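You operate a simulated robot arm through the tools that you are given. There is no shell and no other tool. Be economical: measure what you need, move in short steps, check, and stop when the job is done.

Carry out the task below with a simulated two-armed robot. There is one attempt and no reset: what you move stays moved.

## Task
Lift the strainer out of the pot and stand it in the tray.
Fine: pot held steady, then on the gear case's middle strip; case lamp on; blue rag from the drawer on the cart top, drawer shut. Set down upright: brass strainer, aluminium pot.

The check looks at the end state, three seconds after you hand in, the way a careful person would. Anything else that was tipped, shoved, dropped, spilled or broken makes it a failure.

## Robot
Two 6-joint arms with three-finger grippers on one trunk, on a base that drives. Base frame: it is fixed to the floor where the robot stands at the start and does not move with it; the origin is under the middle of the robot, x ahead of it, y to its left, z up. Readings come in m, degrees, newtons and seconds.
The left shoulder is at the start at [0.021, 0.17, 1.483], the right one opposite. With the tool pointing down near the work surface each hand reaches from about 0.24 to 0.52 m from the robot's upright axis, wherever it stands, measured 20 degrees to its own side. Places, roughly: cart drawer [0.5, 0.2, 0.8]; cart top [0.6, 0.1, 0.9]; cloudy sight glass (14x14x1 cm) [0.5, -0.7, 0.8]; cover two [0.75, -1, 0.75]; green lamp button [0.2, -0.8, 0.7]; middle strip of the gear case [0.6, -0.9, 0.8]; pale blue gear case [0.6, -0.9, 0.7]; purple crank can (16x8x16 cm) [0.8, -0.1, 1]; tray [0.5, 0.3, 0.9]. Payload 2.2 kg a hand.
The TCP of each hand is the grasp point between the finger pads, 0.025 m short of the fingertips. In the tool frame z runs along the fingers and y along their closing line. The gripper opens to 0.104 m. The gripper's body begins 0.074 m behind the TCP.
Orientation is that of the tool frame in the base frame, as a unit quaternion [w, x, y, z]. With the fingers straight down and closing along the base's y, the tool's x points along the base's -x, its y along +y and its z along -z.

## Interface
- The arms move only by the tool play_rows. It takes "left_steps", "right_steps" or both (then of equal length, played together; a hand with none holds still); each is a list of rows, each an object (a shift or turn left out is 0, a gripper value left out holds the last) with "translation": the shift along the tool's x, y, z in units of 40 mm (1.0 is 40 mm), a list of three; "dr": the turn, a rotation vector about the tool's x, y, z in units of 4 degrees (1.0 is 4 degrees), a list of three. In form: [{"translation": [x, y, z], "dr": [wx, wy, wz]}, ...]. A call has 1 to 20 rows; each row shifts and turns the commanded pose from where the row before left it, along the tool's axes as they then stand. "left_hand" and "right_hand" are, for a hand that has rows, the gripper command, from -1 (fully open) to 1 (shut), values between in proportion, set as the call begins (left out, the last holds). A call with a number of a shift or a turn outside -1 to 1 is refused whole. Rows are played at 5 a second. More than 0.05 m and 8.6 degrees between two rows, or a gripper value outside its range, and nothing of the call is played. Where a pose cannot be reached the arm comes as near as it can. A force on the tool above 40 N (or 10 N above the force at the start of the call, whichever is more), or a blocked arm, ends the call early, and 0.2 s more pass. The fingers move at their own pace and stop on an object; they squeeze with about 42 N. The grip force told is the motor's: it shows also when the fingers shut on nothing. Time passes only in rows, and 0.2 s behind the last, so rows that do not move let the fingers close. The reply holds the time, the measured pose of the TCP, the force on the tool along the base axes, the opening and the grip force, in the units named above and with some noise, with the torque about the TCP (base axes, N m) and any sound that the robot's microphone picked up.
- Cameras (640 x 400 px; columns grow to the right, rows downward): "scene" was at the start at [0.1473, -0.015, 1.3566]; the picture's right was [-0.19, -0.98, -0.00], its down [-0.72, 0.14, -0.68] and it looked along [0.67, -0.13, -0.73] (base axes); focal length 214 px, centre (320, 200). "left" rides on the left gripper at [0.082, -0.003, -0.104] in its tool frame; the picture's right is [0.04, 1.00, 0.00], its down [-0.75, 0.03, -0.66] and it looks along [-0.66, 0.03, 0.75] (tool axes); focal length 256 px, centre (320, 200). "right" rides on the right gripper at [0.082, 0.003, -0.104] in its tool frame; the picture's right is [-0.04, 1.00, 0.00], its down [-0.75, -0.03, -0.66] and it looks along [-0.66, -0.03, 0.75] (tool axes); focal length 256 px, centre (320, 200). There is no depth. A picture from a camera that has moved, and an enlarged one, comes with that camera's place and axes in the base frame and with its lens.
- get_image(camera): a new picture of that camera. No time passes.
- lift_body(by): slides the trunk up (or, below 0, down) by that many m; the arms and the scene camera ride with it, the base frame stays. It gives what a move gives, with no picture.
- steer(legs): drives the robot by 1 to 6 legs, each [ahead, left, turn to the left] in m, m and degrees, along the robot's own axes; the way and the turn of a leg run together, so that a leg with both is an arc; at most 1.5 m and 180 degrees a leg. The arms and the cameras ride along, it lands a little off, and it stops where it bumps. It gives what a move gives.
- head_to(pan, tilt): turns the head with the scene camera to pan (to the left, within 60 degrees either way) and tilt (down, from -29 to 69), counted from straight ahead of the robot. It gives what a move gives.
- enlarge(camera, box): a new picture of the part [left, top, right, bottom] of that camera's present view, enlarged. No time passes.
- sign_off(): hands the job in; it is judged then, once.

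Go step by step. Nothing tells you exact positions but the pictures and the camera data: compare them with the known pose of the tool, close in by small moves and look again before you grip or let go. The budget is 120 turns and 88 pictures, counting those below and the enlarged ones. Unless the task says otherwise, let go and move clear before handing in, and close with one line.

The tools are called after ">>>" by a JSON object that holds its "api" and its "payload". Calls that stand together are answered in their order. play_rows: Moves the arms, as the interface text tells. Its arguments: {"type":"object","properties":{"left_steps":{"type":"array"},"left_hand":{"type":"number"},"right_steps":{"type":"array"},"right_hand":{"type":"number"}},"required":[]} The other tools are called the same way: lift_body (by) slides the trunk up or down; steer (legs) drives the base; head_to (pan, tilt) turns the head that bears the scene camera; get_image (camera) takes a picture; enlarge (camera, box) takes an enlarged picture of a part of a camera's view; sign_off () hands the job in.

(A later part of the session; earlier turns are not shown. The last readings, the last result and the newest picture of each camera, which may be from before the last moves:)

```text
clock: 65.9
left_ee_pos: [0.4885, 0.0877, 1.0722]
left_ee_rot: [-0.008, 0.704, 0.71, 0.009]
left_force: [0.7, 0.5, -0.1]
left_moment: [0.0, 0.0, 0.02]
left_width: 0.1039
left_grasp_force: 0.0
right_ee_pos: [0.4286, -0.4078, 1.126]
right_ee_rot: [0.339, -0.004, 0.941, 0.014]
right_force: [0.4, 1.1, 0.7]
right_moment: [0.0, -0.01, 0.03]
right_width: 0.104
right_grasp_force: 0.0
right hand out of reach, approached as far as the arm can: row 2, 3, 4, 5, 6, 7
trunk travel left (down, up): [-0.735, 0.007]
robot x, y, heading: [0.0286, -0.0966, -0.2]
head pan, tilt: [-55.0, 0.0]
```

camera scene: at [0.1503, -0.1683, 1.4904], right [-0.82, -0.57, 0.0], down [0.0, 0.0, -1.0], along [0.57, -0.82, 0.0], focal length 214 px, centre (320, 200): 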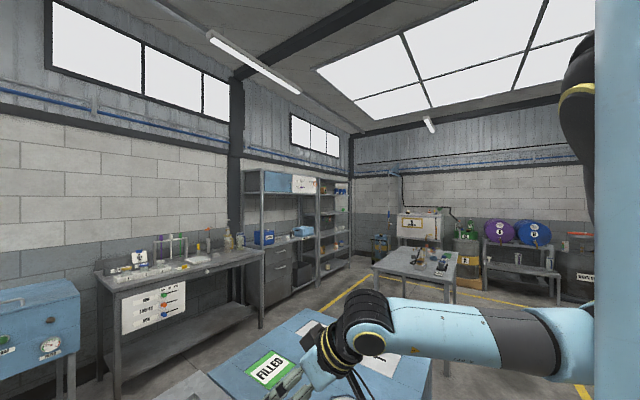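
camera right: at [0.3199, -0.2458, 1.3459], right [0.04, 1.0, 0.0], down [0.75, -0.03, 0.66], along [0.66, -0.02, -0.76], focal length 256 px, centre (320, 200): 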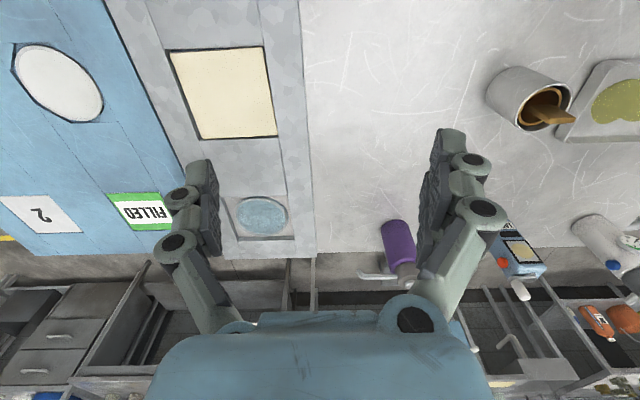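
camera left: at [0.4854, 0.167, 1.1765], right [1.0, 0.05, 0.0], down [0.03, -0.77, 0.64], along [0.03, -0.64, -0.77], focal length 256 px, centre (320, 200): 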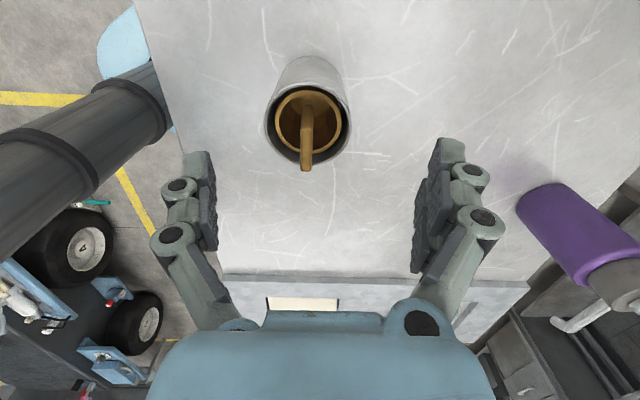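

Reach opens up nearer the surface, so I'll lower the right hand over the clear gray panel and then move it inward.

>>> {"api": "play_rows", "payload": {"right_steps": [{"translation": [0.64, -0.1, 0.77]}, {"translation": [0.64, 0, 0.77]}, {"translation": [0.64, 0, 0.77]}, {"translation": [0, 0.8, 0]}, {"translation": [0, 0.8, 0]}, {"translation": [0, 0.8, 0]}, {"translation": [0, 0.8, 0]}, {}]}}

```text
clock: 67.7
left_ee_pos: [0.4872, 0.0869, 1.0718]
left_ee_rot: [-0.008, 0.705, 0.709, 0.009]
left_force: [-1.1, 0.4, 0.0]
left_moment: [0.02, 0.01, -0.03]
left_width: 0.1038
left_grasp_force: 0.0
right_ee_pos: [0.4252, -0.4256, 1.0367]
right_ee_rot: [0.341, -0.004, 0.94, 0.013]
right_force: [-0.2, 0.1, 0.1]
right_moment: [0.0, 0.02, 0.0]
right_width: 0.1041
right_grasp_force: 0.1
right hand out of reach, approached as far as the arm can: row 1, 2, 3, 4, 5, 6, 7
trunk travel left (down, up): [-0.735, 0.007]
robot x, y, heading: [0.032, -0.0968, -0.1]
head pan, tilt: [-55.0, 0.0]
```

Both arms can come near the midline only when reaching far forward at about 0.25 m below the shoulder, as the left arm did at the start. So I'll raise both hands, back the base off, stretch the arms forward and then lower the trunk.

>>> {"api": "play_rows", "payload": {"left_steps": [{"translation": [0, 0, -0.9]}, {"translation": [0, 0, -0.9]}, {"translation": [0, 0, -0.9]}, {"translation": [0, 0, -0.9]}, {"translation": [0, 0, -0.9]}, {"translation": [0, 0, -0.9]}, {}], "right_steps": [{"translation": [-0.64, 0, -0.77]}, {"translation": [-0.64, 0, -0.77]}, {"translation": [-0.64, 0, -0.77]}, {"translation": [-0.64, 0, -0.77]}, {"translation": [-0.64, 0, -0.77]}, {"translation": [-0.64, 0, -0.77]}, {}]}}

>>> {"api": "steer", "payload": {"legs": [[-0.12, 0.13, 0]]}}

```text
clock: 69.3
left_ee_pos: [0.5426, 0.0593, 1.1654]
left_ee_rot: [-0.011, 0.7, 0.714, 0.014]
left_force: [-0.3, 0.3, 0.1]
left_moment: [-0.04, -0.02, -0.02]
left_width: 0.1041
left_grasp_force: 0.0
left hand out of reach, approached as far as the arm can: row 2, 3, 4, 5, 6
right_ee_pos: [0.4279, -0.4327, 1.2789]
right_ee_rot: [0.342, 0.001, 0.94, -0.001]
right_force: [0.1, -0.2, 0.2]
right_moment: [0.0, -0.01, 0.01]
right_width: 0.104
right_grasp_force: 0.0
right hand out of reach, approached as far as the arm can: row 1
trunk travel left (down, up): [-0.735, 0.007]
robot x, y, heading: [0.0303, -0.0953, -0.1]
head pan, tilt: [-55.0, 0.0]
```

```text
clock: 70.8
left_ee_pos: [0.4228, 0.1853, 1.169]
left_ee_rot: [-0.009, 0.701, 0.713, 0.015]
left_force: [-0.3, -0.2, 0.6]
left_moment: [0.0, -0.01, -0.01]
left_width: 0.1043
left_grasp_force: 0.0
right_ee_pos: [0.3072, -0.3061, 1.2776]
right_ee_rot: [0.343, 0.001, 0.939, 0.001]
right_force: [0.7, 0.0, 0.2]
right_moment: [-0.01, 0.0, 0.01]
right_width: 0.104
right_grasp_force: 0.2
trunk travel left (down, up): [-0.735, 0.007]
robot x, y, heading: [-0.0904, 0.0321, -0.1]
head pan, tilt: [-55.0, 0.0]
```

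My fit says the wrist must stay about 0.56–0.69 m from its shoulder, so reaching in is possible lower down. I'll back away from the cart and find the right hand's low, inward pose in free air.

>>> {"api": "steer", "payload": {"legs": [[-0.28, 0.04, 0]]}}

>>> {"api": "lift_body", "payload": {"by": -0.06}}

>>> {"api": "play_rows", "payload": {"right_steps": [{"translation": [0.64, 0, 0.77]}, {"translation": [0.64, 0, 0.77]}, {"translation": [0.64, 0, 0.77]}, {"translation": [0.64, 0, 0.77]}, {"translation": [0.64, 0, 0.77]}, {"translation": [0.64, 0, 0.77]}, {"translation": [0.64, 0, 0.77]}, {}]}}

```text
clock: 72.8
left_ee_pos: [0.1453, 0.2248, 1.1683]
left_ee_rot: [-0.01, 0.702, 0.712, 0.015]
left_force: [-1.3, 0.1, 0.1]
left_moment: [0.01, -0.01, 0.02]
left_width: 0.104
left_grasp_force: 0.0
right_ee_pos: [0.0244, -0.2652, 1.2774]
right_ee_rot: [0.341, 0.003, 0.94, 0.0]
right_force: [-0.2, 1.4, 0.4]
right_moment: [-0.05, 0.0, 0.01]
right_width: 0.1036
right_grasp_force: 0.0
trunk travel left (down, up): [-0.735, 0.007]
robot x, y, heading: [-0.3709, 0.074, -0.4]
head pan, tilt: [-55.0, 0.0]
```

```text
clock: 73.8
left_ee_pos: [0.1443, 0.2265, 1.1073]
left_ee_rot: [-0.009, 0.702, 0.712, 0.016]
left_force: [0.4, 1.3, 0.5]
left_moment: [0.02, -0.03, 0.0]
left_width: 0.104
left_grasp_force: 0.1
right_ee_pos: [0.0241, -0.2655, 1.219]
right_ee_rot: [0.343, 0.004, 0.939, -0.001]
right_force: [0.6, 0.5, 0.6]
right_moment: [0.01, -0.01, 0.01]
right_width: 0.1041
right_grasp_force: 0.1
trunk travel left (down, up): [-0.675, 0.067]
robot x, y, heading: [-0.3713, 0.0769, -0.5]
head pan, tilt: [-55.0, 0.0]
```

```text
clock: 75.6
left_ee_pos: [0.1457, 0.2266, 1.1067]
left_ee_rot: [-0.01, 0.702, 0.712, 0.016]
left_force: [-0.1, 0.1, 0.3]
left_moment: [-0.01, 0.01, -0.04]
left_width: 0.1042
left_grasp_force: 0.0
right_ee_pos: [0.021, -0.2808, 0.9481]
right_ee_rot: [0.342, 0.006, 0.94, 0.0]
right_force: [0.3, 0.4, 0.5]
right_moment: [-0.03, -0.03, -0.02]
right_width: 0.1038
right_grasp_force: 0.1
right hand out of reach, approached as far as the arm can: row 6, 7
trunk travel left (down, up): [-0.675, 0.067]
robot x, y, heading: [-0.3724, 0.0731, -0.3]
head pan, tilt: [-55.0, 0.0]
```

>>> {"api": "play_rows", "payload": {"right_steps": [{"translation": [0, 0.8, 0]}, {"translation": [0, 0.8, 0]}, {"translation": [0, 0.8, 0]}, {"translation": [0, 0.8, 0]}, {"translation": [0, 0.8, 0]}, {}]}}

>>> {"api": "get_image", "payload": {"camera": "scene"}}

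```text
clock: 77.0
left_ee_pos: [0.1446, 0.2261, 1.1073]
left_ee_rot: [-0.01, 0.702, 0.712, 0.015]
left_force: [-0.5, -0.2, -0.3]
left_moment: [0.01, 0.02, 0.01]
left_width: 0.1041
left_grasp_force: 0.1
right_ee_pos: [0.02, -0.2616, 0.9697]
right_ee_rot: [0.341, 0.0, 0.94, 0.011]
right_force: [0.7, 0.2, -0.6]
right_moment: [-0.02, 0.01, 0.0]
right_width: 0.104
right_grasp_force: 0.0
right hand out of reach, approached as far as the arm can: row 1, 2, 3, 4, 5
trunk travel left (down, up): [-0.675, 0.067]
robot x, y, heading: [-0.3708, 0.0741, -0.6]
head pan, tilt: [-55.0, 0.0]
```

```text
67 pictures are left
camera scene: at [-0.251, 0.0006, 1.4303], right [-0.82, -0.57, 0.0], down [0.0, 0.0, -1.0], along [0.57, -0.82, 0.0], focal length 214 px, centre (320, 200)
```

scene: 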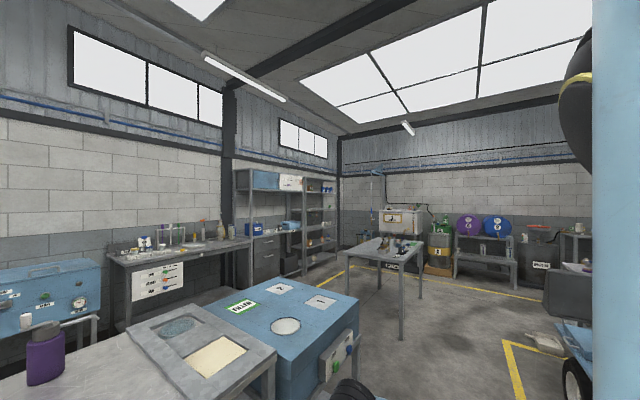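

>>> {"api": "play_rows", "payload": {"right_steps": [{"translation": [-0.77, 0, 0.64]}, {"translation": [-0.77, 0, 0.64]}, {"translation": [-0.77, 0, 0.64]}, {"translation": [0, 0.8, 0]}, {"translation": [0, 0.8, 0]}, {"translation": [0, 0.8, 0]}, {"translation": [0, 0.8, 0]}, {}]}}

>>> {"api": "play_rows", "payload": {"right_steps": [{"dr": [1, 0, 0]}, {"dr": [1, 0, 0]}, {"dr": [1, 0, 0]}, {"dr": [1, 0, 0]}, {"dr": [1, 0, 0]}, {}]}}

```text
clock: 78.8
left_ee_pos: [0.1457, 0.2259, 1.1077]
left_ee_rot: [-0.009, 0.702, 0.712, 0.017]
left_force: [-0.2, -0.3, -0.3]
left_moment: [0.01, -0.02, 0.02]
left_width: 0.1042
left_grasp_force: 0.0
right_ee_pos: [0.0752, -0.2538, 1.0369]
right_ee_rot: [0.341, 0.002, 0.94, 0.005]
right_force: [0.3, -0.1, 0.4]
right_moment: [-0.01, 0.02, 0.01]
right_width: 0.1039
right_grasp_force: 0.0
right hand out of reach, approached as far as the arm can: row 1, 2, 3, 4, 5, 6, 7
trunk travel left (down, up): [-0.675, 0.067]
robot x, y, heading: [-0.3717, 0.079, -0.8]
head pan, tilt: [-55.0, 0.0]
```

```text
clock: 80.2
left_ee_pos: [0.1436, 0.2281, 1.1075]
left_ee_rot: [-0.01, 0.702, 0.712, 0.016]
left_force: [0.4, 0.2, 0.3]
left_moment: [0.01, -0.02, 0.0]
left_width: 0.104
left_grasp_force: 0.1
right_ee_pos: [0.0743, -0.2549, 1.0376]
right_ee_rot: [0.341, 0.001, 0.94, 0.006]
right_force: [-0.5, -0.6, 0.1]
right_moment: [0.01, -0.01, -0.02]
right_width: 0.1041
right_grasp_force: 0.0
right hand out of reach, approached as far as the arm can: row 1, 2, 3, 4, 5
trunk travel left (down, up): [-0.675, 0.067]
robot x, y, heading: [-0.3725, 0.0749, -0.4]
head pan, tilt: [-55.0, 0.0]
```

The wrist refuses to point farther outward, so pointing the right hand inward should free it. That also suits coming at the pot from the right.

>>> {"api": "play_rows", "payload": {"right_steps": [{"dr": [-1, 0, 0]}, {"dr": [-1, 0, 0]}, {"dr": [-1, 0, 0]}, {"dr": [-1, 0, 0]}, {"dr": [-1, 0, 0]}, {"dr": [-1, 0, 0]}, {"dr": [-1, 0, 0]}, {"dr": [-1, 0, 0]}, {"dr": [-1, 0, 0]}, {"dr": [-1, 0, 0]}, {}]}}

>>> {"api": "play_rows", "payload": {"right_steps": [{"translation": [0, 0.8, 0]}, {"translation": [0, 0.8, 0]}, {"translation": [0, 0.8, 0]}, {"translation": [0, 0.8, 0]}, {"translation": [0, 0.8, 0]}, {}]}}

```text
clock: 82.6
left_ee_pos: [0.1446, 0.2265, 1.1078]
left_ee_rot: [-0.01, 0.702, 0.712, 0.016]
left_force: [-0.7, -0.3, 0.0]
left_moment: [0.0, 0.02, 0.0]
left_width: 0.1041
left_grasp_force: 0.0
right_ee_pos: [-0.0006, -0.2366, 1.1356]
right_ee_rot: [0.328, -0.09, 0.904, 0.261]
right_force: [0.6, 0.3, 0.3]
right_moment: [0.0, 0.03, -0.03]
right_width: 0.1036
right_grasp_force: 0.0
right hand out of reach, approached as far as the arm can: row 2, 3, 4, 5, 6, 7, 8, 9, 10
trunk travel left (down, up): [-0.675, 0.067]
robot x, y, heading: [-0.3688, 0.0738, -0.4]
head pan, tilt: [-55.0, 0.0]
```

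```text
clock: 84.0
left_ee_pos: [0.1449, 0.2263, 1.1069]
left_ee_rot: [-0.01, 0.702, 0.712, 0.016]
left_force: [-0.5, -0.4, 0.0]
left_moment: [0.02, 0.03, 0.0]
left_width: 0.1039
left_grasp_force: 0.1
right_ee_pos: [-0.0341, -0.1046, 1.185]
right_ee_rot: [0.328, -0.091, 0.903, 0.262]
right_force: [0.1, -1.1, 0.0]
right_moment: [0.05, 0.03, -0.01]
right_width: 0.1041
right_grasp_force: 0.0
right hand out of reach, approached as far as the arm can: row 4, 5
trunk travel left (down, up): [-0.675, 0.067]
robot x, y, heading: [-0.3718, 0.0728, -0.6]
head pan, tilt: [-55.0, 0.0]
```

That freed it: the right hand now points forward, left and down. I'll roll it so its fingers close horizontally, then lower it.

>>> {"api": "play_rows", "payload": {"right_steps": [{"dr": [0, 0, -0.92]}, {"dr": [0, 0, -0.92]}, {"dr": [0, 0, -0.92]}, {"dr": [0, 0, -0.92]}, {"dr": [0, 0, -0.92]}, {"dr": [0, 0, -0.92]}, {"dr": [0, 0, -0.92]}, {"dr": [0, 0, -0.92]}, {"dr": [0, 0, -0.92]}, {}]}}

>>> {"api": "play_rows", "payload": {"right_steps": [{"translation": [0.76, 0, 0.647]}, {"translation": [0.76, 0, 0.647]}, {"translation": [0.76, 0, 0.647]}, {"translation": [0.76, 0, 0.647]}, {}]}}

```text
clock: 86.2
left_ee_pos: [0.1439, 0.2262, 1.1093]
left_ee_rot: [-0.01, 0.702, 0.712, 0.016]
left_force: [0.8, -0.3, 0.5]
left_moment: [-0.06, -0.03, 0.01]
left_width: 0.104
left_grasp_force: 0.1
right_ee_pos: [-0.0422, -0.1544, 1.197]
right_ee_rot: [0.39, -0.344, 0.839, 0.158]
right_force: [0.5, -0.9, 0.2]
right_moment: [0.0, -0.03, 0.02]
right_width: 0.1039
right_grasp_force: 0.0
right hand out of reach, approached as far as the arm can: row 3, 4, 5, 6, 7, 8, 9
trunk travel left (down, up): [-0.675, 0.067]
robot x, y, heading: [-0.37, 0.0753, -0.2]
head pan, tilt: [-55.0, 0.0]
```

```text
clock: 87.4
left_ee_pos: [0.1459, 0.2261, 1.1072]
left_ee_rot: [-0.011, 0.702, 0.712, 0.016]
left_force: [1.3, 0.4, -0.2]
left_moment: [-0.02, 0.01, 0.0]
left_width: 0.1037
left_grasp_force: 0.0
right_ee_pos: [-0.0912, -0.2078, 1.0934]
right_ee_rot: [0.389, -0.344, 0.84, 0.157]
right_force: [-0.2, 0.5, -0.3]
right_moment: [0.03, -0.02, 0.01]
right_width: 0.1039
right_grasp_force: 0.1
right hand out of reach, approached as far as the arm can: row 1, 2, 3, 4
trunk travel left (down, up): [-0.675, 0.067]
robot x, y, heading: [-0.3708, 0.076, -0.2]
head pan, tilt: [-55.0, 0.0]
```

Yawing the other way, with the camera side up and the fingers pointing left, should suit this elbow-down posture. I'll turn the right hand there.

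>>> {"api": "play_rows", "payload": {"right_steps": [{"dr": [-0.095, 0.341, 0.978]}, {"dr": [-0.095, 0.341, 0.978]}, {"dr": [-0.095, 0.341, 0.978]}, {"dr": [-0.095, 0.341, 0.978]}, {"dr": [-0.095, 0.341, 0.978]}, {"dr": [-0.095, 0.341, 0.978]}, {"dr": [-0.095, 0.341, 0.978]}, {"dr": [-0.095, 0.341, 0.978]}, {"dr": [-0.095, 0.341, 0.978]}, {"dr": [-0.095, 0.341, 0.978]}, {"dr": [-0.095, 0.341, 0.978]}, {"dr": [-0.095, 0.341, 0.978]}, {"dr": [-0.095, 0.341, 0.978]}, {"dr": [-0.095, 0.341, 0.978]}, {"dr": [-0.095, 0.341, 0.978]}, {"dr": [-0.095, 0.341, 0.978]}, {"dr": [-0.095, 0.341, 0.978]}, {"dr": [-0.095, 0.341, 0.978]}, {"dr": [-0.095, 0.341, 0.978]}]}}

>>> {"api": "play_rows", "payload": {"right_steps": [{"dr": [-0.095, 0.341, 0.978]}, {"dr": [-0.095, 0.341, 0.978]}, {"dr": [-0.095, 0.341, 0.978]}, {"dr": [-0.095, 0.341, 0.978]}, {"dr": [-0.095, 0.341, 0.978]}, {"dr": [-0.095, 0.341, 0.978]}, {"dr": [-0.095, 0.341, 0.978]}, {"dr": [-0.095, 0.341, 0.978]}, {"dr": [-0.095, 0.341, 0.978]}, {"dr": [-0.095, 0.341, 0.978]}, {"dr": [-0.095, 0.341, 0.978]}, {"dr": [-0.095, 0.341, 0.978]}, {"dr": [-0.095, 0.341, 0.978]}, {"dr": [-0.095, 0.341, 0.978]}, {"dr": [-0.095, 0.341, 0.978]}, {"dr": [-0.095, 0.341, 0.978]}, {"dr": [-0.095, 0.341, 0.978]}, {"dr": [-0.095, 0.341, 0.978]}, {}]}}

```text
clock: 91.4
left_ee_pos: [0.1442, 0.227, 1.1081]
left_ee_rot: [-0.01, 0.702, 0.712, 0.016]
left_force: [-0.2, 0.5, 0.1]
left_moment: [0.01, 0.01, -0.03]
left_width: 0.1042
left_grasp_force: 0.1
right_ee_pos: [-0.0909, -0.2084, 1.0936]
right_ee_rot: [0.011, 0.183, 0.926, 0.331]
right_force: [0.8, -0.4, 0.5]
right_moment: [0.0, -0.02, 0.04]
right_width: 0.1041
right_grasp_force: 0.1
trunk travel left (down, up): [-0.675, 0.067]
robot x, y, heading: [-0.3686, 0.0739, -0.4]
head pan, tilt: [-55.0, 0.0]
```

```text
clock: 95.4
left_ee_pos: [0.1451, 0.2264, 1.1063]
left_ee_rot: [-0.01, 0.702, 0.712, 0.017]
left_force: [-0.7, 0.4, 0.3]
left_moment: [0.02, -0.02, 0.01]
left_width: 0.1039
left_grasp_force: 0.1
right_ee_pos: [-0.0907, -0.2085, 1.0918]
right_ee_rot: [-0.354, 0.608, 0.615, 0.357]
right_force: [0.2, -0.2, -0.2]
right_moment: [0.0, -0.03, -0.02]
right_width: 0.104
right_grasp_force: 0.1
trunk travel left (down, up): [-0.675, 0.067]
robot x, y, heading: [-0.3728, 0.0754, -0.3]
head pan, tilt: [-55.0, 0.0]
```

The right hand took that pose exactly. I'll move it forward, inward and down in free air to confirm it reaches the pose needed at the pot.

>>> {"api": "play_rows", "payload": {"right_steps": [{"translation": [0.012, 0.44, 0.9]}, {"translation": [0.012, 0.44, 0.9]}, {"translation": [0.012, 0.44, 0.9]}, {"translation": [0.012, 0.44, 0.9]}, {"translation": [0.012, 0.44, 0.9]}, {"translation": [0.012, 0.44, 0.9]}, {"translation": [0.012, 0.44, 0.9]}, {"translation": [0.012, 0.44, 0.9]}, {}]}}

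```text
clock: 97.4
left_ee_pos: [0.1442, 0.2255, 1.1087]
left_ee_rot: [-0.01, 0.703, 0.711, 0.016]
left_force: [0.4, -0.1, 0.7]
left_moment: [-0.01, -0.02, 0.03]
left_width: 0.1041
left_grasp_force: 0.0
right_ee_pos: [0.0512, 0.045, 0.9575]
right_ee_rot: [-0.354, 0.607, 0.616, 0.357]
right_force: [-0.2, -0.2, 0.1]
right_moment: [0.0, 0.01, 0.01]
right_width: 0.1041
right_grasp_force: 0.0
trunk travel left (down, up): [-0.675, 0.067]
robot x, y, heading: [-0.3723, 0.077, -0.4]
head pan, tilt: [-55.0, 0.0]
```

It reaches easily there. Now I'll test how far left the right hand can go in this pose, with the left hand moved out of the way.

>>> {"api": "play_rows", "payload": {"left_steps": [{"translation": [0.8, 0, 0]}, {"translation": [0.8, 0, 0]}, {"translation": [0.8, 0, 0]}, {"translation": [0.8, 0, 0]}, {}, {}, {}, {}, {}], "right_steps": [{}, {}, {}, {"translation": [0.25, 0, 0.98]}, {"translation": [0.25, 0, 0.98]}, {"translation": [0.25, 0, 0.98]}, {"translation": [0.25, 0, 0.98]}, {"translation": [0.25, 0.3, 0.98]}, {}]}}

```text
clock: 99.6
left_ee_pos: [0.1522, 0.3528, 1.1005]
left_ee_rot: [-0.01, 0.703, 0.711, 0.015]
left_force: [0.4, 0.5, 0.3]
left_moment: [-0.01, 0.0, 0.01]
left_width: 0.104
left_grasp_force: 0.0
left hand out of reach, approached as far as the arm can: row 1, 2
right_ee_pos: [0.0745, 0.183, 0.8824]
right_ee_rot: [-0.328, 0.631, 0.612, 0.346]
right_force: [-0.4, -0.5, 1.2]
right_moment: [0.03, 0.01, 0.0]
right_width: 0.1044
right_grasp_force: 0.0
right hand out of reach, approached as far as the arm can: row 8
trunk travel left (down, up): [-0.675, 0.067]
robot x, y, heading: [-0.3748, 0.0728, -0.4]
head pan, tilt: [-55.0, 0.0]
stopped in row 9 (right hand): the arm was blocked; the commanded pose is now the measured one
```

The right pose works. I'll give the left hand the mirrored pose, coming from the left and tilted 30° down with fingers closing along x, so the two hands meet from opposite sides.

>>> {"api": "play_rows", "payload": {"left_steps": [{"dr": [0.577, 0, -1]}, {"dr": [0.577, 0, -1]}, {"dr": [0.577, 0, -1]}, {"dr": [0.577, 0, -1]}, {"dr": [0.577, 0, -1]}, {"dr": [0.577, 0, -1]}, {"dr": [0.577, 0, -1]}, {"dr": [0.577, 0, -1]}, {"dr": [0.577, 0, -1]}, {"dr": [0.577, 0, -1]}, {"dr": [0.577, 0, -1]}, {"dr": [0.577, 0, -1]}, {"dr": [0.577, 0, -1]}, {"dr": [0.577, 0, -1]}, {"dr": [0.577, 0, -1]}, {"dr": [0.577, 0, -1]}, {"dr": [0.577, 0, -1]}, {"dr": [0.577, 0, -1]}, {"dr": [0.577, 0, -1]}, {"dr": [0.577, 0, -1]}]}}

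>>> {"api": "play_rows", "payload": {"left_steps": [{"dr": [0.577, 0, -1]}, {"dr": [0.577, 0, -1]}, {"dr": [0.577, 0, -1]}, {"dr": [0.577, 0, -1]}, {"dr": [0.577, 0, -1]}, {"dr": [0.577, 0, -1]}, {"dr": [0.577, 0, -1]}, {"dr": [0.577, 0, -1]}, {"dr": [0.577, 0, -1]}, {"dr": [0.577, 0, -1]}, {"dr": [0.577, 0, -1]}, {"dr": [0.577, 0, -1]}, {"dr": [0.577, 0, -1]}, {"dr": [0.577, 0, -1]}, {"dr": [0.577, 0, -1]}, {"dr": [0.577, 0, -1]}, {"dr": [0.577, 0, -1]}, {"dr": [0.577, 0, -1]}, {"dr": [0.577, 0, -1]}, {}]}}

```text
clock: 103.8
left_ee_pos: [0.1534, 0.3532, 1.0835]
left_ee_rot: [-0.25, 0.037, 0.937, -0.24]
left_force: [-0.1, -0.2, 0.1]
left_moment: [0.01, 0.0, 0.01]
left_width: 0.1039
left_grasp_force: 0.1
left hand out of reach, approached as far as the arm can: row 1, 2, 3, 4, 5, 7, 16, 17, 18, 19
right_ee_pos: [0.074, 0.1838, 0.8816]
right_ee_rot: [-0.329, 0.63, 0.613, 0.346]
right_force: [0.1, 1.3, 0.1]
right_moment: [-0.01, 0.01, 0.02]
right_width: 0.104
right_grasp_force: 0.1
trunk travel left (down, up): [-0.675, 0.067]
robot x, y, heading: [-0.3709, 0.0756, -0.3]
head pan, tilt: [-55.0, 0.0]
```

```text
clock: 108.0
left_ee_pos: [0.1484, 0.3522, 1.0848]
left_ee_rot: [0.339, 0.621, -0.615, 0.347]
left_force: [0.1, -0.7, 0.3]
left_moment: [0.01, -0.01, -0.04]
left_width: 0.104
left_grasp_force: 0.0
left hand out of reach, approached as far as the arm can: row 1, 4
right_ee_pos: [0.0723, 0.1827, 0.8817]
right_ee_rot: [-0.328, 0.631, 0.612, 0.346]
right_force: [0.4, -0.3, 0.6]
right_moment: [0.02, -0.01, -0.02]
right_width: 0.1037
right_grasp_force: 0.1
trunk travel left (down, up): [-0.675, 0.067]
robot x, y, heading: [-0.3727, 0.0727, -0.4]
head pan, tilt: [-55.0, 0.0]
```

Both hands now mirror each other. I'll park the right hand to the right of where the pot will be, and the left hand higher on the left, then drive back up to the cart.

>>> {"api": "play_rows", "payload": {"left_steps": [{"translation": [0, 0.5, 0]}, {"translation": [0, 0.5, 0]}, {"translation": [0, 0.5, 0]}, {}, {}, {}, {}, {}], "right_steps": [{"translation": [-0.19, -0.015, -0.89], "dr": [0.25, 0.39, -0.07]}, {"translation": [-0.19, -0.015, -0.89], "dr": [0.25, 0.39, -0.07]}, {"translation": [-0.19, -0.015, -0.89]}, {"translation": [-0.19, -0.015, -0.89]}, {"translation": [-0.19, -0.015, -0.89]}, {"translation": [-0.19, -0.015, -0.89]}, {"translation": [-0.19, -0.015, -0.89]}, {}]}}

>>> {"api": "steer", "payload": {"legs": [[0.38, 0, 0.4]]}}

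>>> {"api": "head_to", "payload": {"pan": 0, "tilt": 50}}

>>> {"api": "get_image", "payload": {"camera": "scene"}}

>>> {"api": "get_image", "payload": {"camera": "right"}}

```text
clock: 109.8
left_ee_pos: [0.0857, 0.349, 1.0864]
left_ee_rot: [0.337, 0.622, -0.615, 0.348]
left_force: [-0.2, -0.5, 0.2]
left_moment: [-0.03, -0.03, 0.0]
left_width: 0.104
left_grasp_force: 0.1
right_ee_pos: [0.1127, -0.0496, 0.9141]
right_ee_rot: [-0.356, 0.611, 0.612, 0.355]
right_force: [-0.1, 0.0, 0.3]
right_moment: [-0.03, -0.02, 0.03]
right_width: 0.1039
right_grasp_force: 0.0
right hand out of reach, approached as far as the arm can: row 1, 2, 3, 4, 5, 6, 7
trunk travel left (down, up): [-0.675, 0.067]
robot x, y, heading: [-0.3702, 0.0742, -0.6]
head pan, tilt: [-55.0, 0.0]
```

```text
clock: 112.2
left_ee_pos: [0.4721, 0.3534, 1.0867]
left_ee_rot: [0.336, 0.625, -0.612, 0.349]
left_force: [0.2, 0.6, 0.5]
left_moment: [0.0, 0.01, -0.01]
left_width: 0.1041
left_grasp_force: 0.1
right_ee_pos: [0.5031, -0.0463, 0.9136]
right_ee_rot: [-0.359, 0.607, 0.615, 0.353]
right_force: [-0.5, 0.2, 0.3]
right_moment: [-0.02, -0.04, 0.04]
right_width: 0.1041
right_grasp_force: 0.1
trunk travel left (down, up): [-0.675, 0.067]
robot x, y, heading: [0.0164, 0.0736, 0.4]
head pan, tilt: [-55.0, 0.0]
```

```text
clock: 113.5
left_ee_pos: [0.4729, 0.3532, 1.0856]
left_ee_rot: [0.336, 0.625, -0.612, 0.35]
left_force: [0.7, -0.2, -0.2]
left_moment: [-0.04, -0.01, 0.0]
left_width: 0.1039
left_grasp_force: 0.0
right_ee_pos: [0.5025, -0.0464, 0.9147]
right_ee_rot: [-0.359, 0.607, 0.616, 0.352]
right_force: [-0.3, -0.9, -0.3]
right_moment: [-0.04, 0.02, 0.02]
right_width: 0.1038
right_grasp_force: 0.0
trunk travel left (down, up): [-0.675, 0.067]
robot x, y, heading: [0.018, 0.077, 0.5]
head pan, tilt: [0.0, 50.0]
```

```text
66 pictures are left
camera scene: at [0.1632, 0.075, 1.3525], right [0.0, -1.0, 0.0], down [-0.77, 0.0, -0.64], along [0.64, 0.0, -0.77], focal length 214 px, centre (320, 200)
```

scene: 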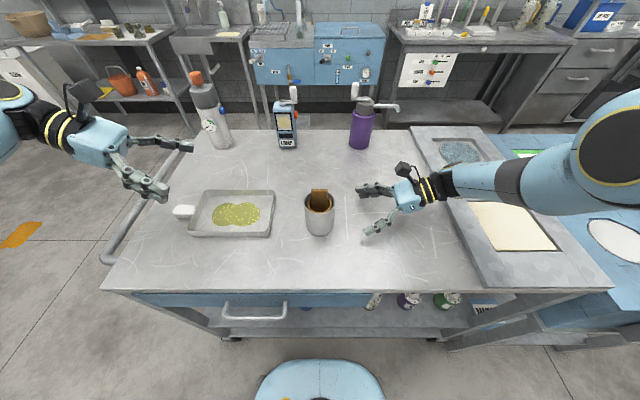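

```text
65 pictures are left
camera right: at [0.5058, -0.0954, 1.0367], right [1.0, -0.01, -0.04], down [-0.02, -0.94, -0.33], along [-0.03, 0.33, -0.94], focal length 256 px, centre (320, 200)
```

right: 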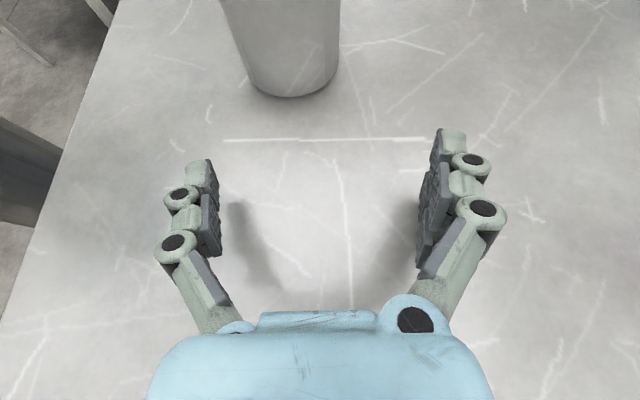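

The hands are now well placed. The pot is at about x=0.478, slightly nearer than the right hand's line, so I'll shift x and advance most of the way, then check.

>>> {"api": "play_rows", "payload": {"right_steps": [{"translation": [0, -0.58, 0]}, {"translation": [0.4, 0, 0.6]}, {"translation": [0.4, 0, 0.6]}, {"translation": [0.3, 0, 0.45]}, {}]}}

>>> {"api": "get_image", "payload": {"camera": "right"}}

```text
clock: 114.2
left_ee_pos: [0.4735, 0.3552, 1.0861]
left_ee_rot: [0.338, 0.623, -0.612, 0.35]
left_force: [0.2, 1.5, -0.1]
left_moment: [-0.06, 0.02, -0.02]
left_width: 0.1039
left_grasp_force: 0.1
right_ee_pos: [0.4967, -0.0041, 0.9055]
right_ee_rot: [-0.356, 0.606, 0.616, 0.356]
right_force: [-1.4, -2.1, 9.8]
right_moment: [-0.1, -0.47, -0.13]
right_width: 0.1038
right_grasp_force: 0.0
right hand out of reach, approached as far as the arm can: row 1, 2, 3
trunk travel left (down, up): [-0.675, 0.067]
robot x, y, heading: [0.0198, 0.0734, -0.2]
head pan, tilt: [0.0, 50.0]
stopped in row 3 (right hand): the force on the tool passed its limit at 54 N (the readings are from after the stop); the commanded pose is now the measured one
```

```text
64 pictures are left
camera right: at [0.4994, -0.0546, 1.0278], right [1.0, -0.01, -0.03], down [-0.02, -0.94, -0.33], along [-0.02, 0.33, -0.94], focal length 256 px, centre (320, 200)
```

right: 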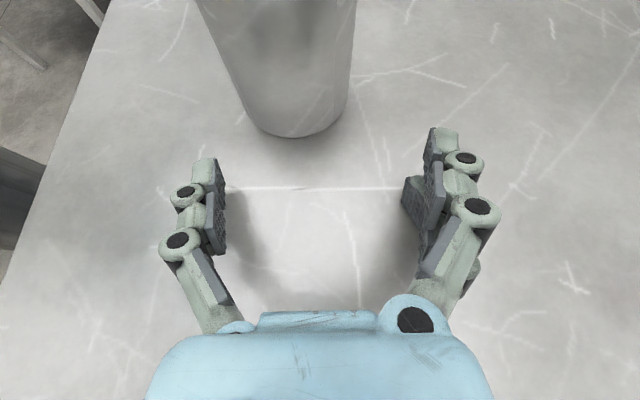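

The tips touched the table, so the cart top is really at about z=0.885, and the right arm is near full stretch. I'll raise the hand and look at the right side before going on.

>>> {"api": "play_rows", "payload": {"right_steps": [{"translation": [0.43, 0, -0.25]}, {"translation": [0.43, 0, -0.25]}, {}]}}

>>> {"api": "steer", "payload": {"legs": [[0.03, 0, 0]]}}

```text
clock: 115.0
left_ee_pos: [0.4726, 0.3496, 1.0856]
left_ee_rot: [0.337, 0.623, -0.613, 0.348]
left_force: [0.8, -0.6, 0.2]
left_moment: [0.01, -0.02, 0.02]
left_width: 0.1038
left_grasp_force: 0.0
right_ee_pos: [0.5158, -0.008, 0.9253]
right_ee_rot: [-0.359, 0.605, 0.615, 0.356]
right_force: [-0.5, 0.0, 0.3]
right_moment: [-0.01, -0.01, -0.02]
right_width: 0.1039
right_grasp_force: 0.0
right hand out of reach, approached as far as the arm can: row 1, 2
trunk travel left (down, up): [-0.675, 0.067]
robot x, y, heading: [0.0176, 0.0742, 0.1]
head pan, tilt: [0.0, 50.0]
```

```text
clock: 115.8
left_ee_pos: [0.5034, 0.3515, 1.0864]
left_ee_rot: [0.335, 0.625, -0.613, 0.349]
left_force: [0.8, -0.1, 0.3]
left_moment: [0.01, -0.01, -0.02]
left_width: 0.1038
left_grasp_force: 0.1
right_ee_pos: [0.5457, -0.0072, 0.9243]
right_ee_rot: [-0.36, 0.605, 0.615, 0.356]
right_force: [-0.4, 0.7, -0.7]
right_moment: [0.02, 0.03, 0.05]
right_width: 0.1039
right_grasp_force: 0.0
trunk travel left (down, up): [-0.675, 0.067]
robot x, y, heading: [0.0456, 0.0725, 0.3]
head pan, tilt: [0.0, 50.0]
```

>>> {"api": "lift_body", "payload": {"by": 0.06}}

>>> {"api": "play_rows", "payload": {"right_steps": [{"translation": [-0.43, 0, 0.25]}, {"translation": [-0.43, 0, 0.25]}, {"translation": [0, -0.5, 0]}, {"translation": [0, -0.5, 0]}, {}]}}

```text
clock: 116.8
left_ee_pos: [0.5023, 0.3515, 1.1456]
left_ee_rot: [0.335, 0.625, -0.612, 0.349]
left_force: [-0.3, 0.0, 0.7]
left_moment: [0.0, -0.03, -0.06]
left_width: 0.104
left_grasp_force: 0.1
right_ee_pos: [0.5451, -0.0065, 0.9848]
right_ee_rot: [-0.36, 0.605, 0.615, 0.355]
right_force: [-0.4, -0.3, 0.8]
right_moment: [0.0, 0.01, 0.0]
right_width: 0.1038
right_grasp_force: 0.1
trunk travel left (down, up): [-0.735, 0.007]
robot x, y, heading: [0.0465, 0.0718, 0.3]
head pan, tilt: [0.0, 50.0]
```

```text
clock: 118.0
left_ee_pos: [0.5025, 0.3517, 1.1453]
left_ee_rot: [0.337, 0.624, -0.613, 0.349]
left_force: [-0.9, 0.5, -0.1]
left_moment: [0.0, 0.0, 0.02]
left_width: 0.1039
left_grasp_force: 0.1
right_ee_pos: [0.501, -0.0083, 0.9427]
right_ee_rot: [-0.36, 0.605, 0.616, 0.355]
right_force: [0.1, -0.2, -0.3]
right_moment: [0.01, 0.04, 0.01]
right_width: 0.1039
right_grasp_force: 0.0
right hand out of reach, approached as far as the arm can: row 1, 2, 3, 4
trunk travel left (down, up): [-0.735, 0.007]
robot x, y, heading: [0.0468, 0.0734, -0.0]
head pan, tilt: [0.0, 50.0]
```

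>>> {"api": "play_rows", "payload": {"right_steps": [{"translation": [0.1, -0.28, 0.4]}, {"translation": [0.1, -0.28, 0.4]}, {}]}}

>>> {"api": "get_image", "payload": {"camera": "right"}}

```text
clock: 118.8
left_ee_pos: [0.5031, 0.352, 1.1468]
left_ee_rot: [0.336, 0.625, -0.612, 0.35]
left_force: [0.0, 0.3, 0.5]
left_moment: [0.02, -0.01, -0.01]
left_width: 0.104
left_grasp_force: 0.1
right_ee_pos: [0.4825, 0.0219, 0.9282]
right_ee_rot: [-0.36, 0.605, 0.615, 0.356]
right_force: [-0.1, 0.6, -0.1]
right_moment: [-0.02, 0.0, 0.01]
right_width: 0.1039
right_grasp_force: 0.1
right hand out of reach, approached as far as the arm can: row 1, 2
trunk travel left (down, up): [-0.735, 0.007]
robot x, y, heading: [0.0427, 0.0733, 0.0]
head pan, tilt: [0.0, 50.0]
```

```text
63 pictures are left
camera right: at [0.4862, -0.0273, 1.05], right [1.0, 0.0, -0.03], down [-0.01, -0.94, -0.34], along [-0.03, 0.34, -0.94], focal length 256 px, centre (320, 200)
```

right: 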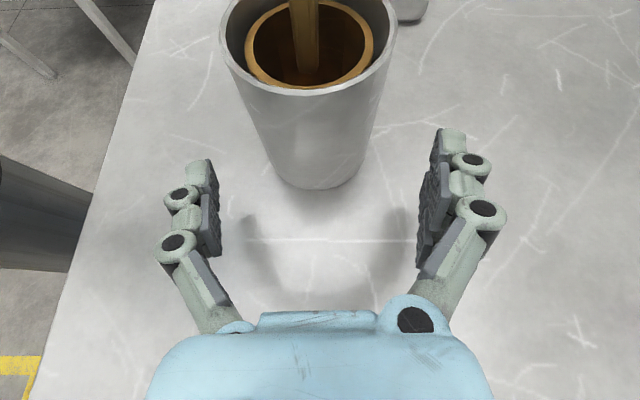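

The pot is centred between the open fingers. I'll advance the last 5 cm and check forces.

>>> {"api": "play_rows", "payload": {"right_steps": [{"translation": [0.28, 0, 0.36]}, {"translation": [0.28, 0, 0.36]}, {"translation": [0.28, 0, 0.36]}, {}]}}

>>> {"api": "get_image", "payload": {"camera": "right"}}

```text
clock: 119.8
left_ee_pos: [0.5027, 0.3511, 1.1463]
left_ee_rot: [0.337, 0.624, -0.612, 0.35]
left_force: [-0.4, 0.2, 0.2]
left_moment: [0.01, 0.0, -0.01]
left_width: 0.1042
left_grasp_force: 0.2
right_ee_pos: [0.4837, 0.0776, 0.9318]
right_ee_rot: [-0.36, 0.605, 0.614, 0.356]
right_force: [0.6, -0.9, 0.0]
right_moment: [-0.01, 0.02, 0.01]
right_width: 0.1039
right_grasp_force: 0.2
right hand out of reach, approached as far as the arm can: row 2
trunk travel left (down, up): [-0.735, 0.007]
robot x, y, heading: [0.0471, 0.0742, 0.1]
head pan, tilt: [0.0, 50.0]
```

```text
62 pictures are left
camera right: at [0.4878, 0.0269, 1.0548], right [1.0, 0.0, -0.03], down [-0.01, -0.94, -0.34], along [-0.03, 0.34, -0.94], focal length 256 px, centre (320, 200)
```

right: 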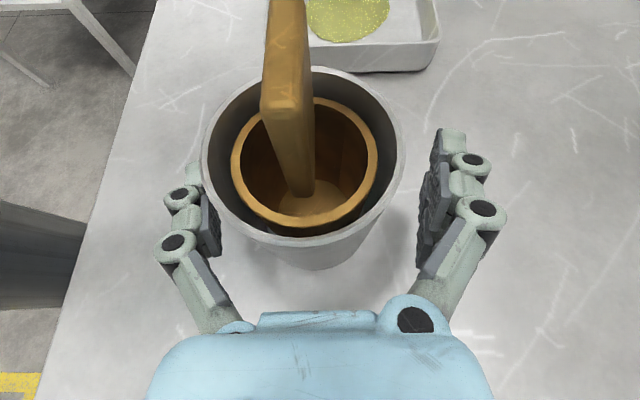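

The pot's centre is at [0.479, 0.074] and the strainer is a brass cup with a central upright slab. I'll shift 4 mm and close the right hand gently on the pot.

>>> {"api": "play_rows", "payload": {"right_steps": [{"translation": [0, -0.11, 0]}, {}]}}

>>> {"api": "play_rows", "payload": {"right_hand": 1, "right_steps": [{}, {}, {}, {}, {}]}}

```text
clock: 120.5
left_ee_pos: [0.5019, 0.3513, 1.1466]
left_ee_rot: [0.336, 0.624, -0.613, 0.348]
left_force: [0.5, -0.4, 0.1]
left_moment: [0.02, -0.03, 0.01]
left_width: 0.1041
left_grasp_force: 0.0
right_ee_pos: [0.4826, 0.0773, 0.9302]
right_ee_rot: [-0.361, 0.604, 0.615, 0.356]
right_force: [0.7, 1.1, -0.8]
right_moment: [-0.02, 0.03, 0.03]
right_width: 0.1041
right_grasp_force: 0.1
right hand out of reach, approached as far as the arm can: row 1
trunk travel left (down, up): [-0.735, 0.007]
robot x, y, heading: [0.0437, 0.0718, 0.0]
head pan, tilt: [0.0, 50.0]
```

```text
clock: 121.7
left_ee_pos: [0.5021, 0.3505, 1.1468]
left_ee_rot: [0.337, 0.624, -0.612, 0.35]
left_force: [0.1, 0.1, -0.1]
left_moment: [-0.01, 0.03, -0.03]
left_width: 0.104
left_grasp_force: 0.0
right_ee_pos: [0.4827, 0.0772, 0.9304]
right_ee_rot: [-0.36, 0.605, 0.615, 0.355]
right_force: [-1.5, 1.1, 2.5]
right_moment: [-0.02, 0.23, 0.03]
right_width: 0.075
right_grasp_force: 42.0
trunk travel left (down, up): [-0.735, 0.007]
robot x, y, heading: [0.0458, 0.0702, 0.2]
head pan, tilt: [0.0, 50.0]
```

The right hand holds the pot at 0.075 m width. Its camera sits close to where the strainer must rise, so I'll re-grip 1.5 cm farther back for clearance.

>>> {"api": "play_rows", "payload": {"right_hand": -1, "right_steps": [{}, {}, {}, {"translation": [-0.19, -0.06, -0.325]}, {}]}}

>>> {"api": "play_rows", "payload": {"right_hand": 1, "right_steps": [{}, {}, {}, {}, {}]}}

>>> {"api": "get_image", "payload": {"camera": "right"}}

```text
clock: 122.8
left_ee_pos: [0.5014, 0.3522, 1.147]
left_ee_rot: [0.337, 0.624, -0.613, 0.349]
left_force: [-0.5, 0.1, 0.2]
left_moment: [-0.02, 0.02, -0.03]
left_width: 0.1043
left_grasp_force: 0.0
right_ee_pos: [0.4825, 0.0632, 0.9283]
right_ee_rot: [-0.36, 0.605, 0.615, 0.355]
right_force: [0.1, -0.6, -0.4]
right_moment: [-0.02, -0.02, 0.01]
right_width: 0.1041
right_grasp_force: 0.1
trunk travel left (down, up): [-0.735, 0.007]
robot x, y, heading: [0.0488, 0.0716, 0.2]
head pan, tilt: [0.0, 50.0]
```

```text
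clock: 124.0
left_ee_pos: [0.502, 0.3524, 1.1461]
left_ee_rot: [0.337, 0.624, -0.612, 0.35]
left_force: [0.8, -0.2, 0.3]
left_moment: [0.01, 0.03, -0.03]
left_width: 0.1041
left_grasp_force: 0.0
right_ee_pos: [0.4828, 0.062, 0.929]
right_ee_rot: [-0.361, 0.604, 0.615, 0.356]
right_force: [-0.1, -0.2, 0.4]
right_moment: [0.01, -0.06, -0.01]
right_width: 0.0707
right_grasp_force: 41.8
trunk travel left (down, up): [-0.735, 0.007]
robot x, y, heading: [0.0438, 0.0745, -0.1]
head pan, tilt: [0.0, 50.0]
```

```text
61 pictures are left
camera right: at [0.4858, 0.013, 1.0515], right [1.0, 0.0, -0.03], down [-0.01, -0.94, -0.34], along [-0.03, 0.34, -0.94], focal length 256 px, centre (320, 200)
```

right: 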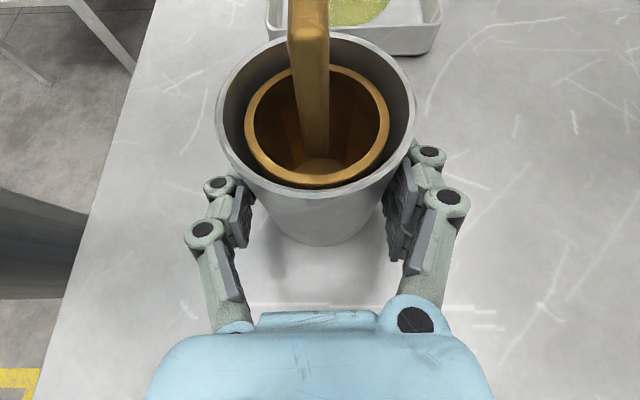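

The pot hasn't moved and is held well enough for the lift. I'll bring the left hand in toward the slab from the left and stop short to look.

>>> {"api": "play_rows", "payload": {"left_steps": [{"translation": [0.04, 0.075, 0.87]}, {"translation": [0.04, 0.075, 0.87]}, {"translation": [0.04, 0.075, 0.87]}, {"translation": [0.04, 0.075, 0.87]}, {"translation": [0.04, 0.075, 0.87]}, {}]}}

>>> {"api": "get_image", "payload": {"camera": "left"}}

```text
clock: 125.5
left_ee_pos: [0.4903, 0.1994, 1.058]
left_ee_rot: [0.336, 0.624, -0.613, 0.349]
left_force: [-0.3, 0.0, 0.8]
left_moment: [-0.03, 0.0, 0.02]
left_width: 0.104
left_grasp_force: 0.0
right_ee_pos: [0.4823, 0.0627, 0.9284]
right_ee_rot: [-0.359, 0.605, 0.616, 0.355]
right_force: [-0.7, 0.6, 0.7]
right_moment: [-0.01, 0.0, -0.01]
right_width: 0.0711
right_grasp_force: 42.0
trunk travel left (down, up): [-0.735, 0.007]
robot x, y, heading: [0.0491, 0.0701, 0.1]
head pan, tilt: [0.0, 50.0]
```

```text
60 pictures are left
camera left: at [0.4922, 0.2442, 1.1811], right [-1.0, -0.04, 0.03], down [-0.05, 0.95, -0.29], along [-0.01, -0.29, -0.96], focal length 256 px, centre (320, 200)
```

left: 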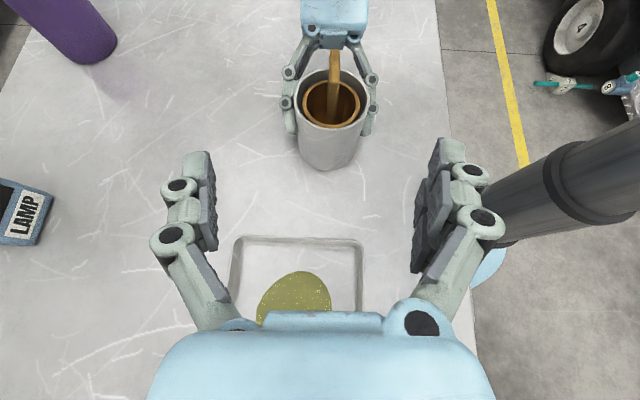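

>>> {"api": "enlarge", "payload": {"camera": "left", "box": [260, 20, 400, 170]}}

```text
2.67 times, centred on (330, 95) of left
camera zoom: at [0.4922, 0.2442, 1.1811], right [-1.0, -0.04, 0.03], down [-0.05, 0.95, -0.29], along [-0.01, -0.29, -0.96], focal length 683 px, centre (293, 480)
```

zoom: 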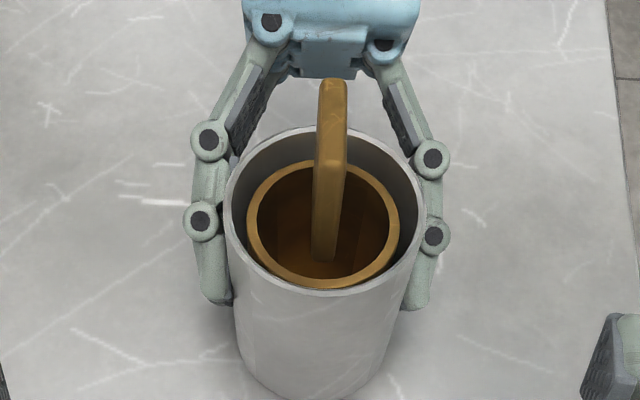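

The slab's top runs y=0.058–0.087 at x=0.483. I'll bring the open left fingers around it.

>>> {"api": "play_rows", "payload": {"left_steps": [{"translation": [0.09, 0.065, 0.85]}, {"translation": [0.09, 0.065, 0.85]}, {"translation": [0.09, 0.065, 0.85]}, {"translation": [0.09, 0.065, 0.85]}, {}]}}

>>> {"api": "get_image", "payload": {"camera": "left"}}

>>> {"api": "get_image", "payload": {"camera": "scene"}}

```text
clock: 126.7
left_ee_pos: [0.4828, 0.0756, 1.0004]
left_ee_rot: [0.336, 0.625, -0.612, 0.35]
left_force: [-0.4, -0.1, -0.6]
left_moment: [0.0, -0.01, 0.0]
left_width: 0.104
left_grasp_force: 0.0
right_ee_pos: [0.4831, 0.0632, 0.9304]
right_ee_rot: [-0.36, 0.605, 0.615, 0.355]
right_force: [0.4, 0.3, -0.1]
right_moment: [-0.06, 0.02, -0.01]
right_width: 0.0712
right_grasp_force: 41.9
trunk travel left (down, up): [-0.735, 0.007]
robot x, y, heading: [0.0472, 0.0764, -0.0]
head pan, tilt: [0.0, 50.0]
```

```text
58 pictures are left
camera left: at [0.4852, 0.1207, 1.1244], right [-1.0, -0.05, 0.03], down [-0.05, 0.96, -0.29], along [-0.01, -0.29, -0.96], focal length 256 px, centre (320, 200)
```

left: 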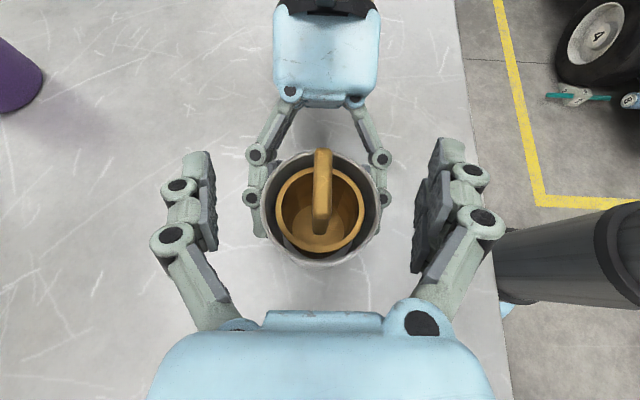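

```text
57 pictures are left
camera scene: at [0.1927, 0.0744, 1.4125], right [0.0, -1.0, 0.0], down [-0.77, 0.0, -0.64], along [0.64, 0.0, -0.77], focal length 214 px, centre (320, 200)
```

scene: 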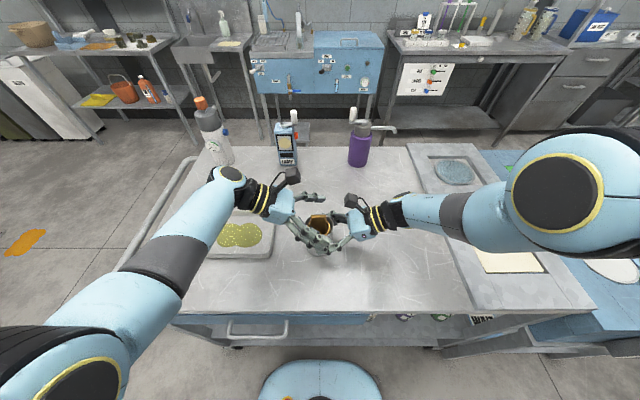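

Everything lines up, so I'll close the left fingers on the slab.

>>> {"api": "play_rows", "payload": {"left_hand": 1, "left_steps": [{}, {}, {}, {}, {}]}}

>>> {"api": "play_rows", "payload": {"left_steps": [{"translation": [0.212, 0, -0.132]}, {"translation": [0.212, 0, -0.132]}, {}]}}

>>> {"api": "get_image", "payload": {"camera": "left"}}

```text
clock: 127.5
left_ee_pos: [0.475, 0.0712, 0.9981]
left_ee_rot: [0.349, 0.622, -0.611, 0.343]
left_force: [-30.0, -0.2, 17.5]
left_moment: [-0.23, 1.1, -0.38]
left_width: 0.0329
left_grasp_force: 32.1
right_ee_pos: [0.4949, 0.0578, 0.9317]
right_ee_rot: [-0.347, 0.609, 0.615, 0.361]
right_force: [29.5, 1.5, -18.6]
right_moment: [-0.08, 0.62, -0.04]
right_width: 0.0707
right_grasp_force: 42.2
trunk travel left (down, up): [-0.735, 0.007]
robot x, y, heading: [0.0467, 0.0771, 0.1]
head pan, tilt: [0.0, 50.0]
stopped in row 4 (left hand): the force on the tool passed its limit at 45 N (the readings are from after the stop); the commanded pose is now the measured one
```

```text
clock: 128.3
left_ee_pos: [0.4756, 0.0753, 1.016]
left_ee_rot: [0.346, 0.625, -0.611, 0.341]
left_force: [-22.5, -5.2, -30.4]
left_moment: [0.07, 1.02, -0.41]
left_width: 0.03
left_grasp_force: 42.2
right_ee_pos: [0.4938, 0.0615, 0.9335]
right_ee_rot: [-0.352, 0.606, 0.614, 0.362]
right_force: [21.3, 5.3, 28.3]
right_moment: [-0.16, 1.3, 0.02]
right_width: 0.072
right_grasp_force: 41.9
trunk travel left (down, up): [-0.735, 0.007]
robot x, y, heading: [0.0468, 0.0692, -0.1]
head pan, tilt: [0.0, 50.0]
```

```text
56 pictures are left
camera left: at [0.4807, 0.1199, 1.1396], right [-1.0, -0.04, 0.05], down [-0.05, 0.96, -0.29], along [-0.04, -0.29, -0.96], focal length 256 px, centre (320, 200)
```

left: 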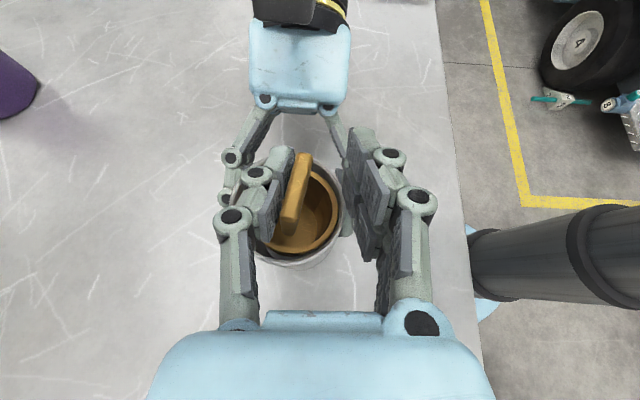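

The fingers stopped at 3 cm with sideways force, so something other than the slab may be caught. I'll enlarge this before pulling further.

>>> {"api": "enlarge", "payload": {"camera": "left", "box": [210, 100, 430, 290]}}

>>> {"api": "enlarge", "payload": {"camera": "right", "box": [180, 0, 460, 250]}}

```text
2.11 times, centred on (320, 195) of left
camera zoom: at [0.4807, 0.1199, 1.1396], right [-1.0, -0.04, 0.05], down [-0.05, 0.96, -0.29], along [-0.04, -0.29, -0.96], focal length 539 px, centre (320, 210)
```

zoom: 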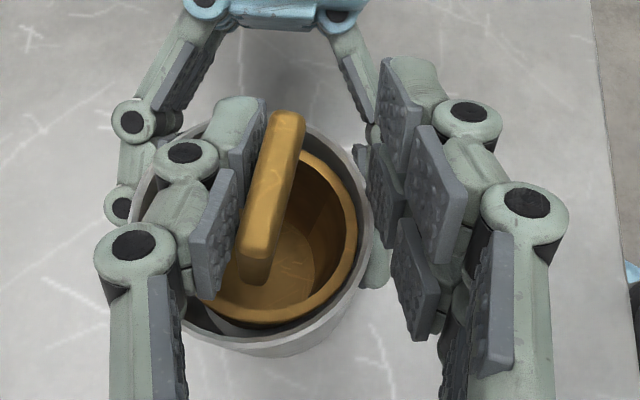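

```text
1.60 times, centred on (320, 125) of right
camera zoom: at [0.4934, 0.0116, 1.0562], right [1.0, -0.02, -0.02], down [-0.02, -0.94, -0.34], along [-0.01, 0.34, -0.94], focal length 410 px, centre (320, 320)
```

zoom: 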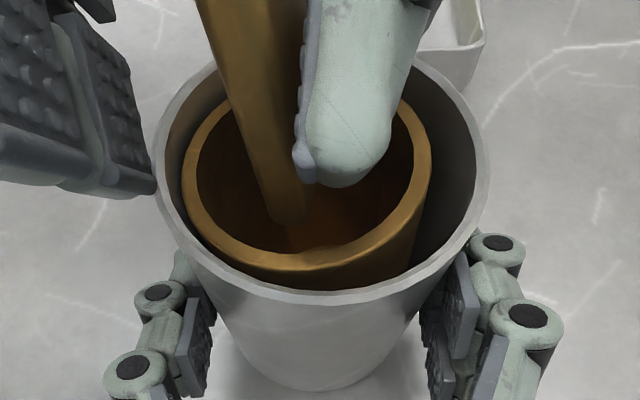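

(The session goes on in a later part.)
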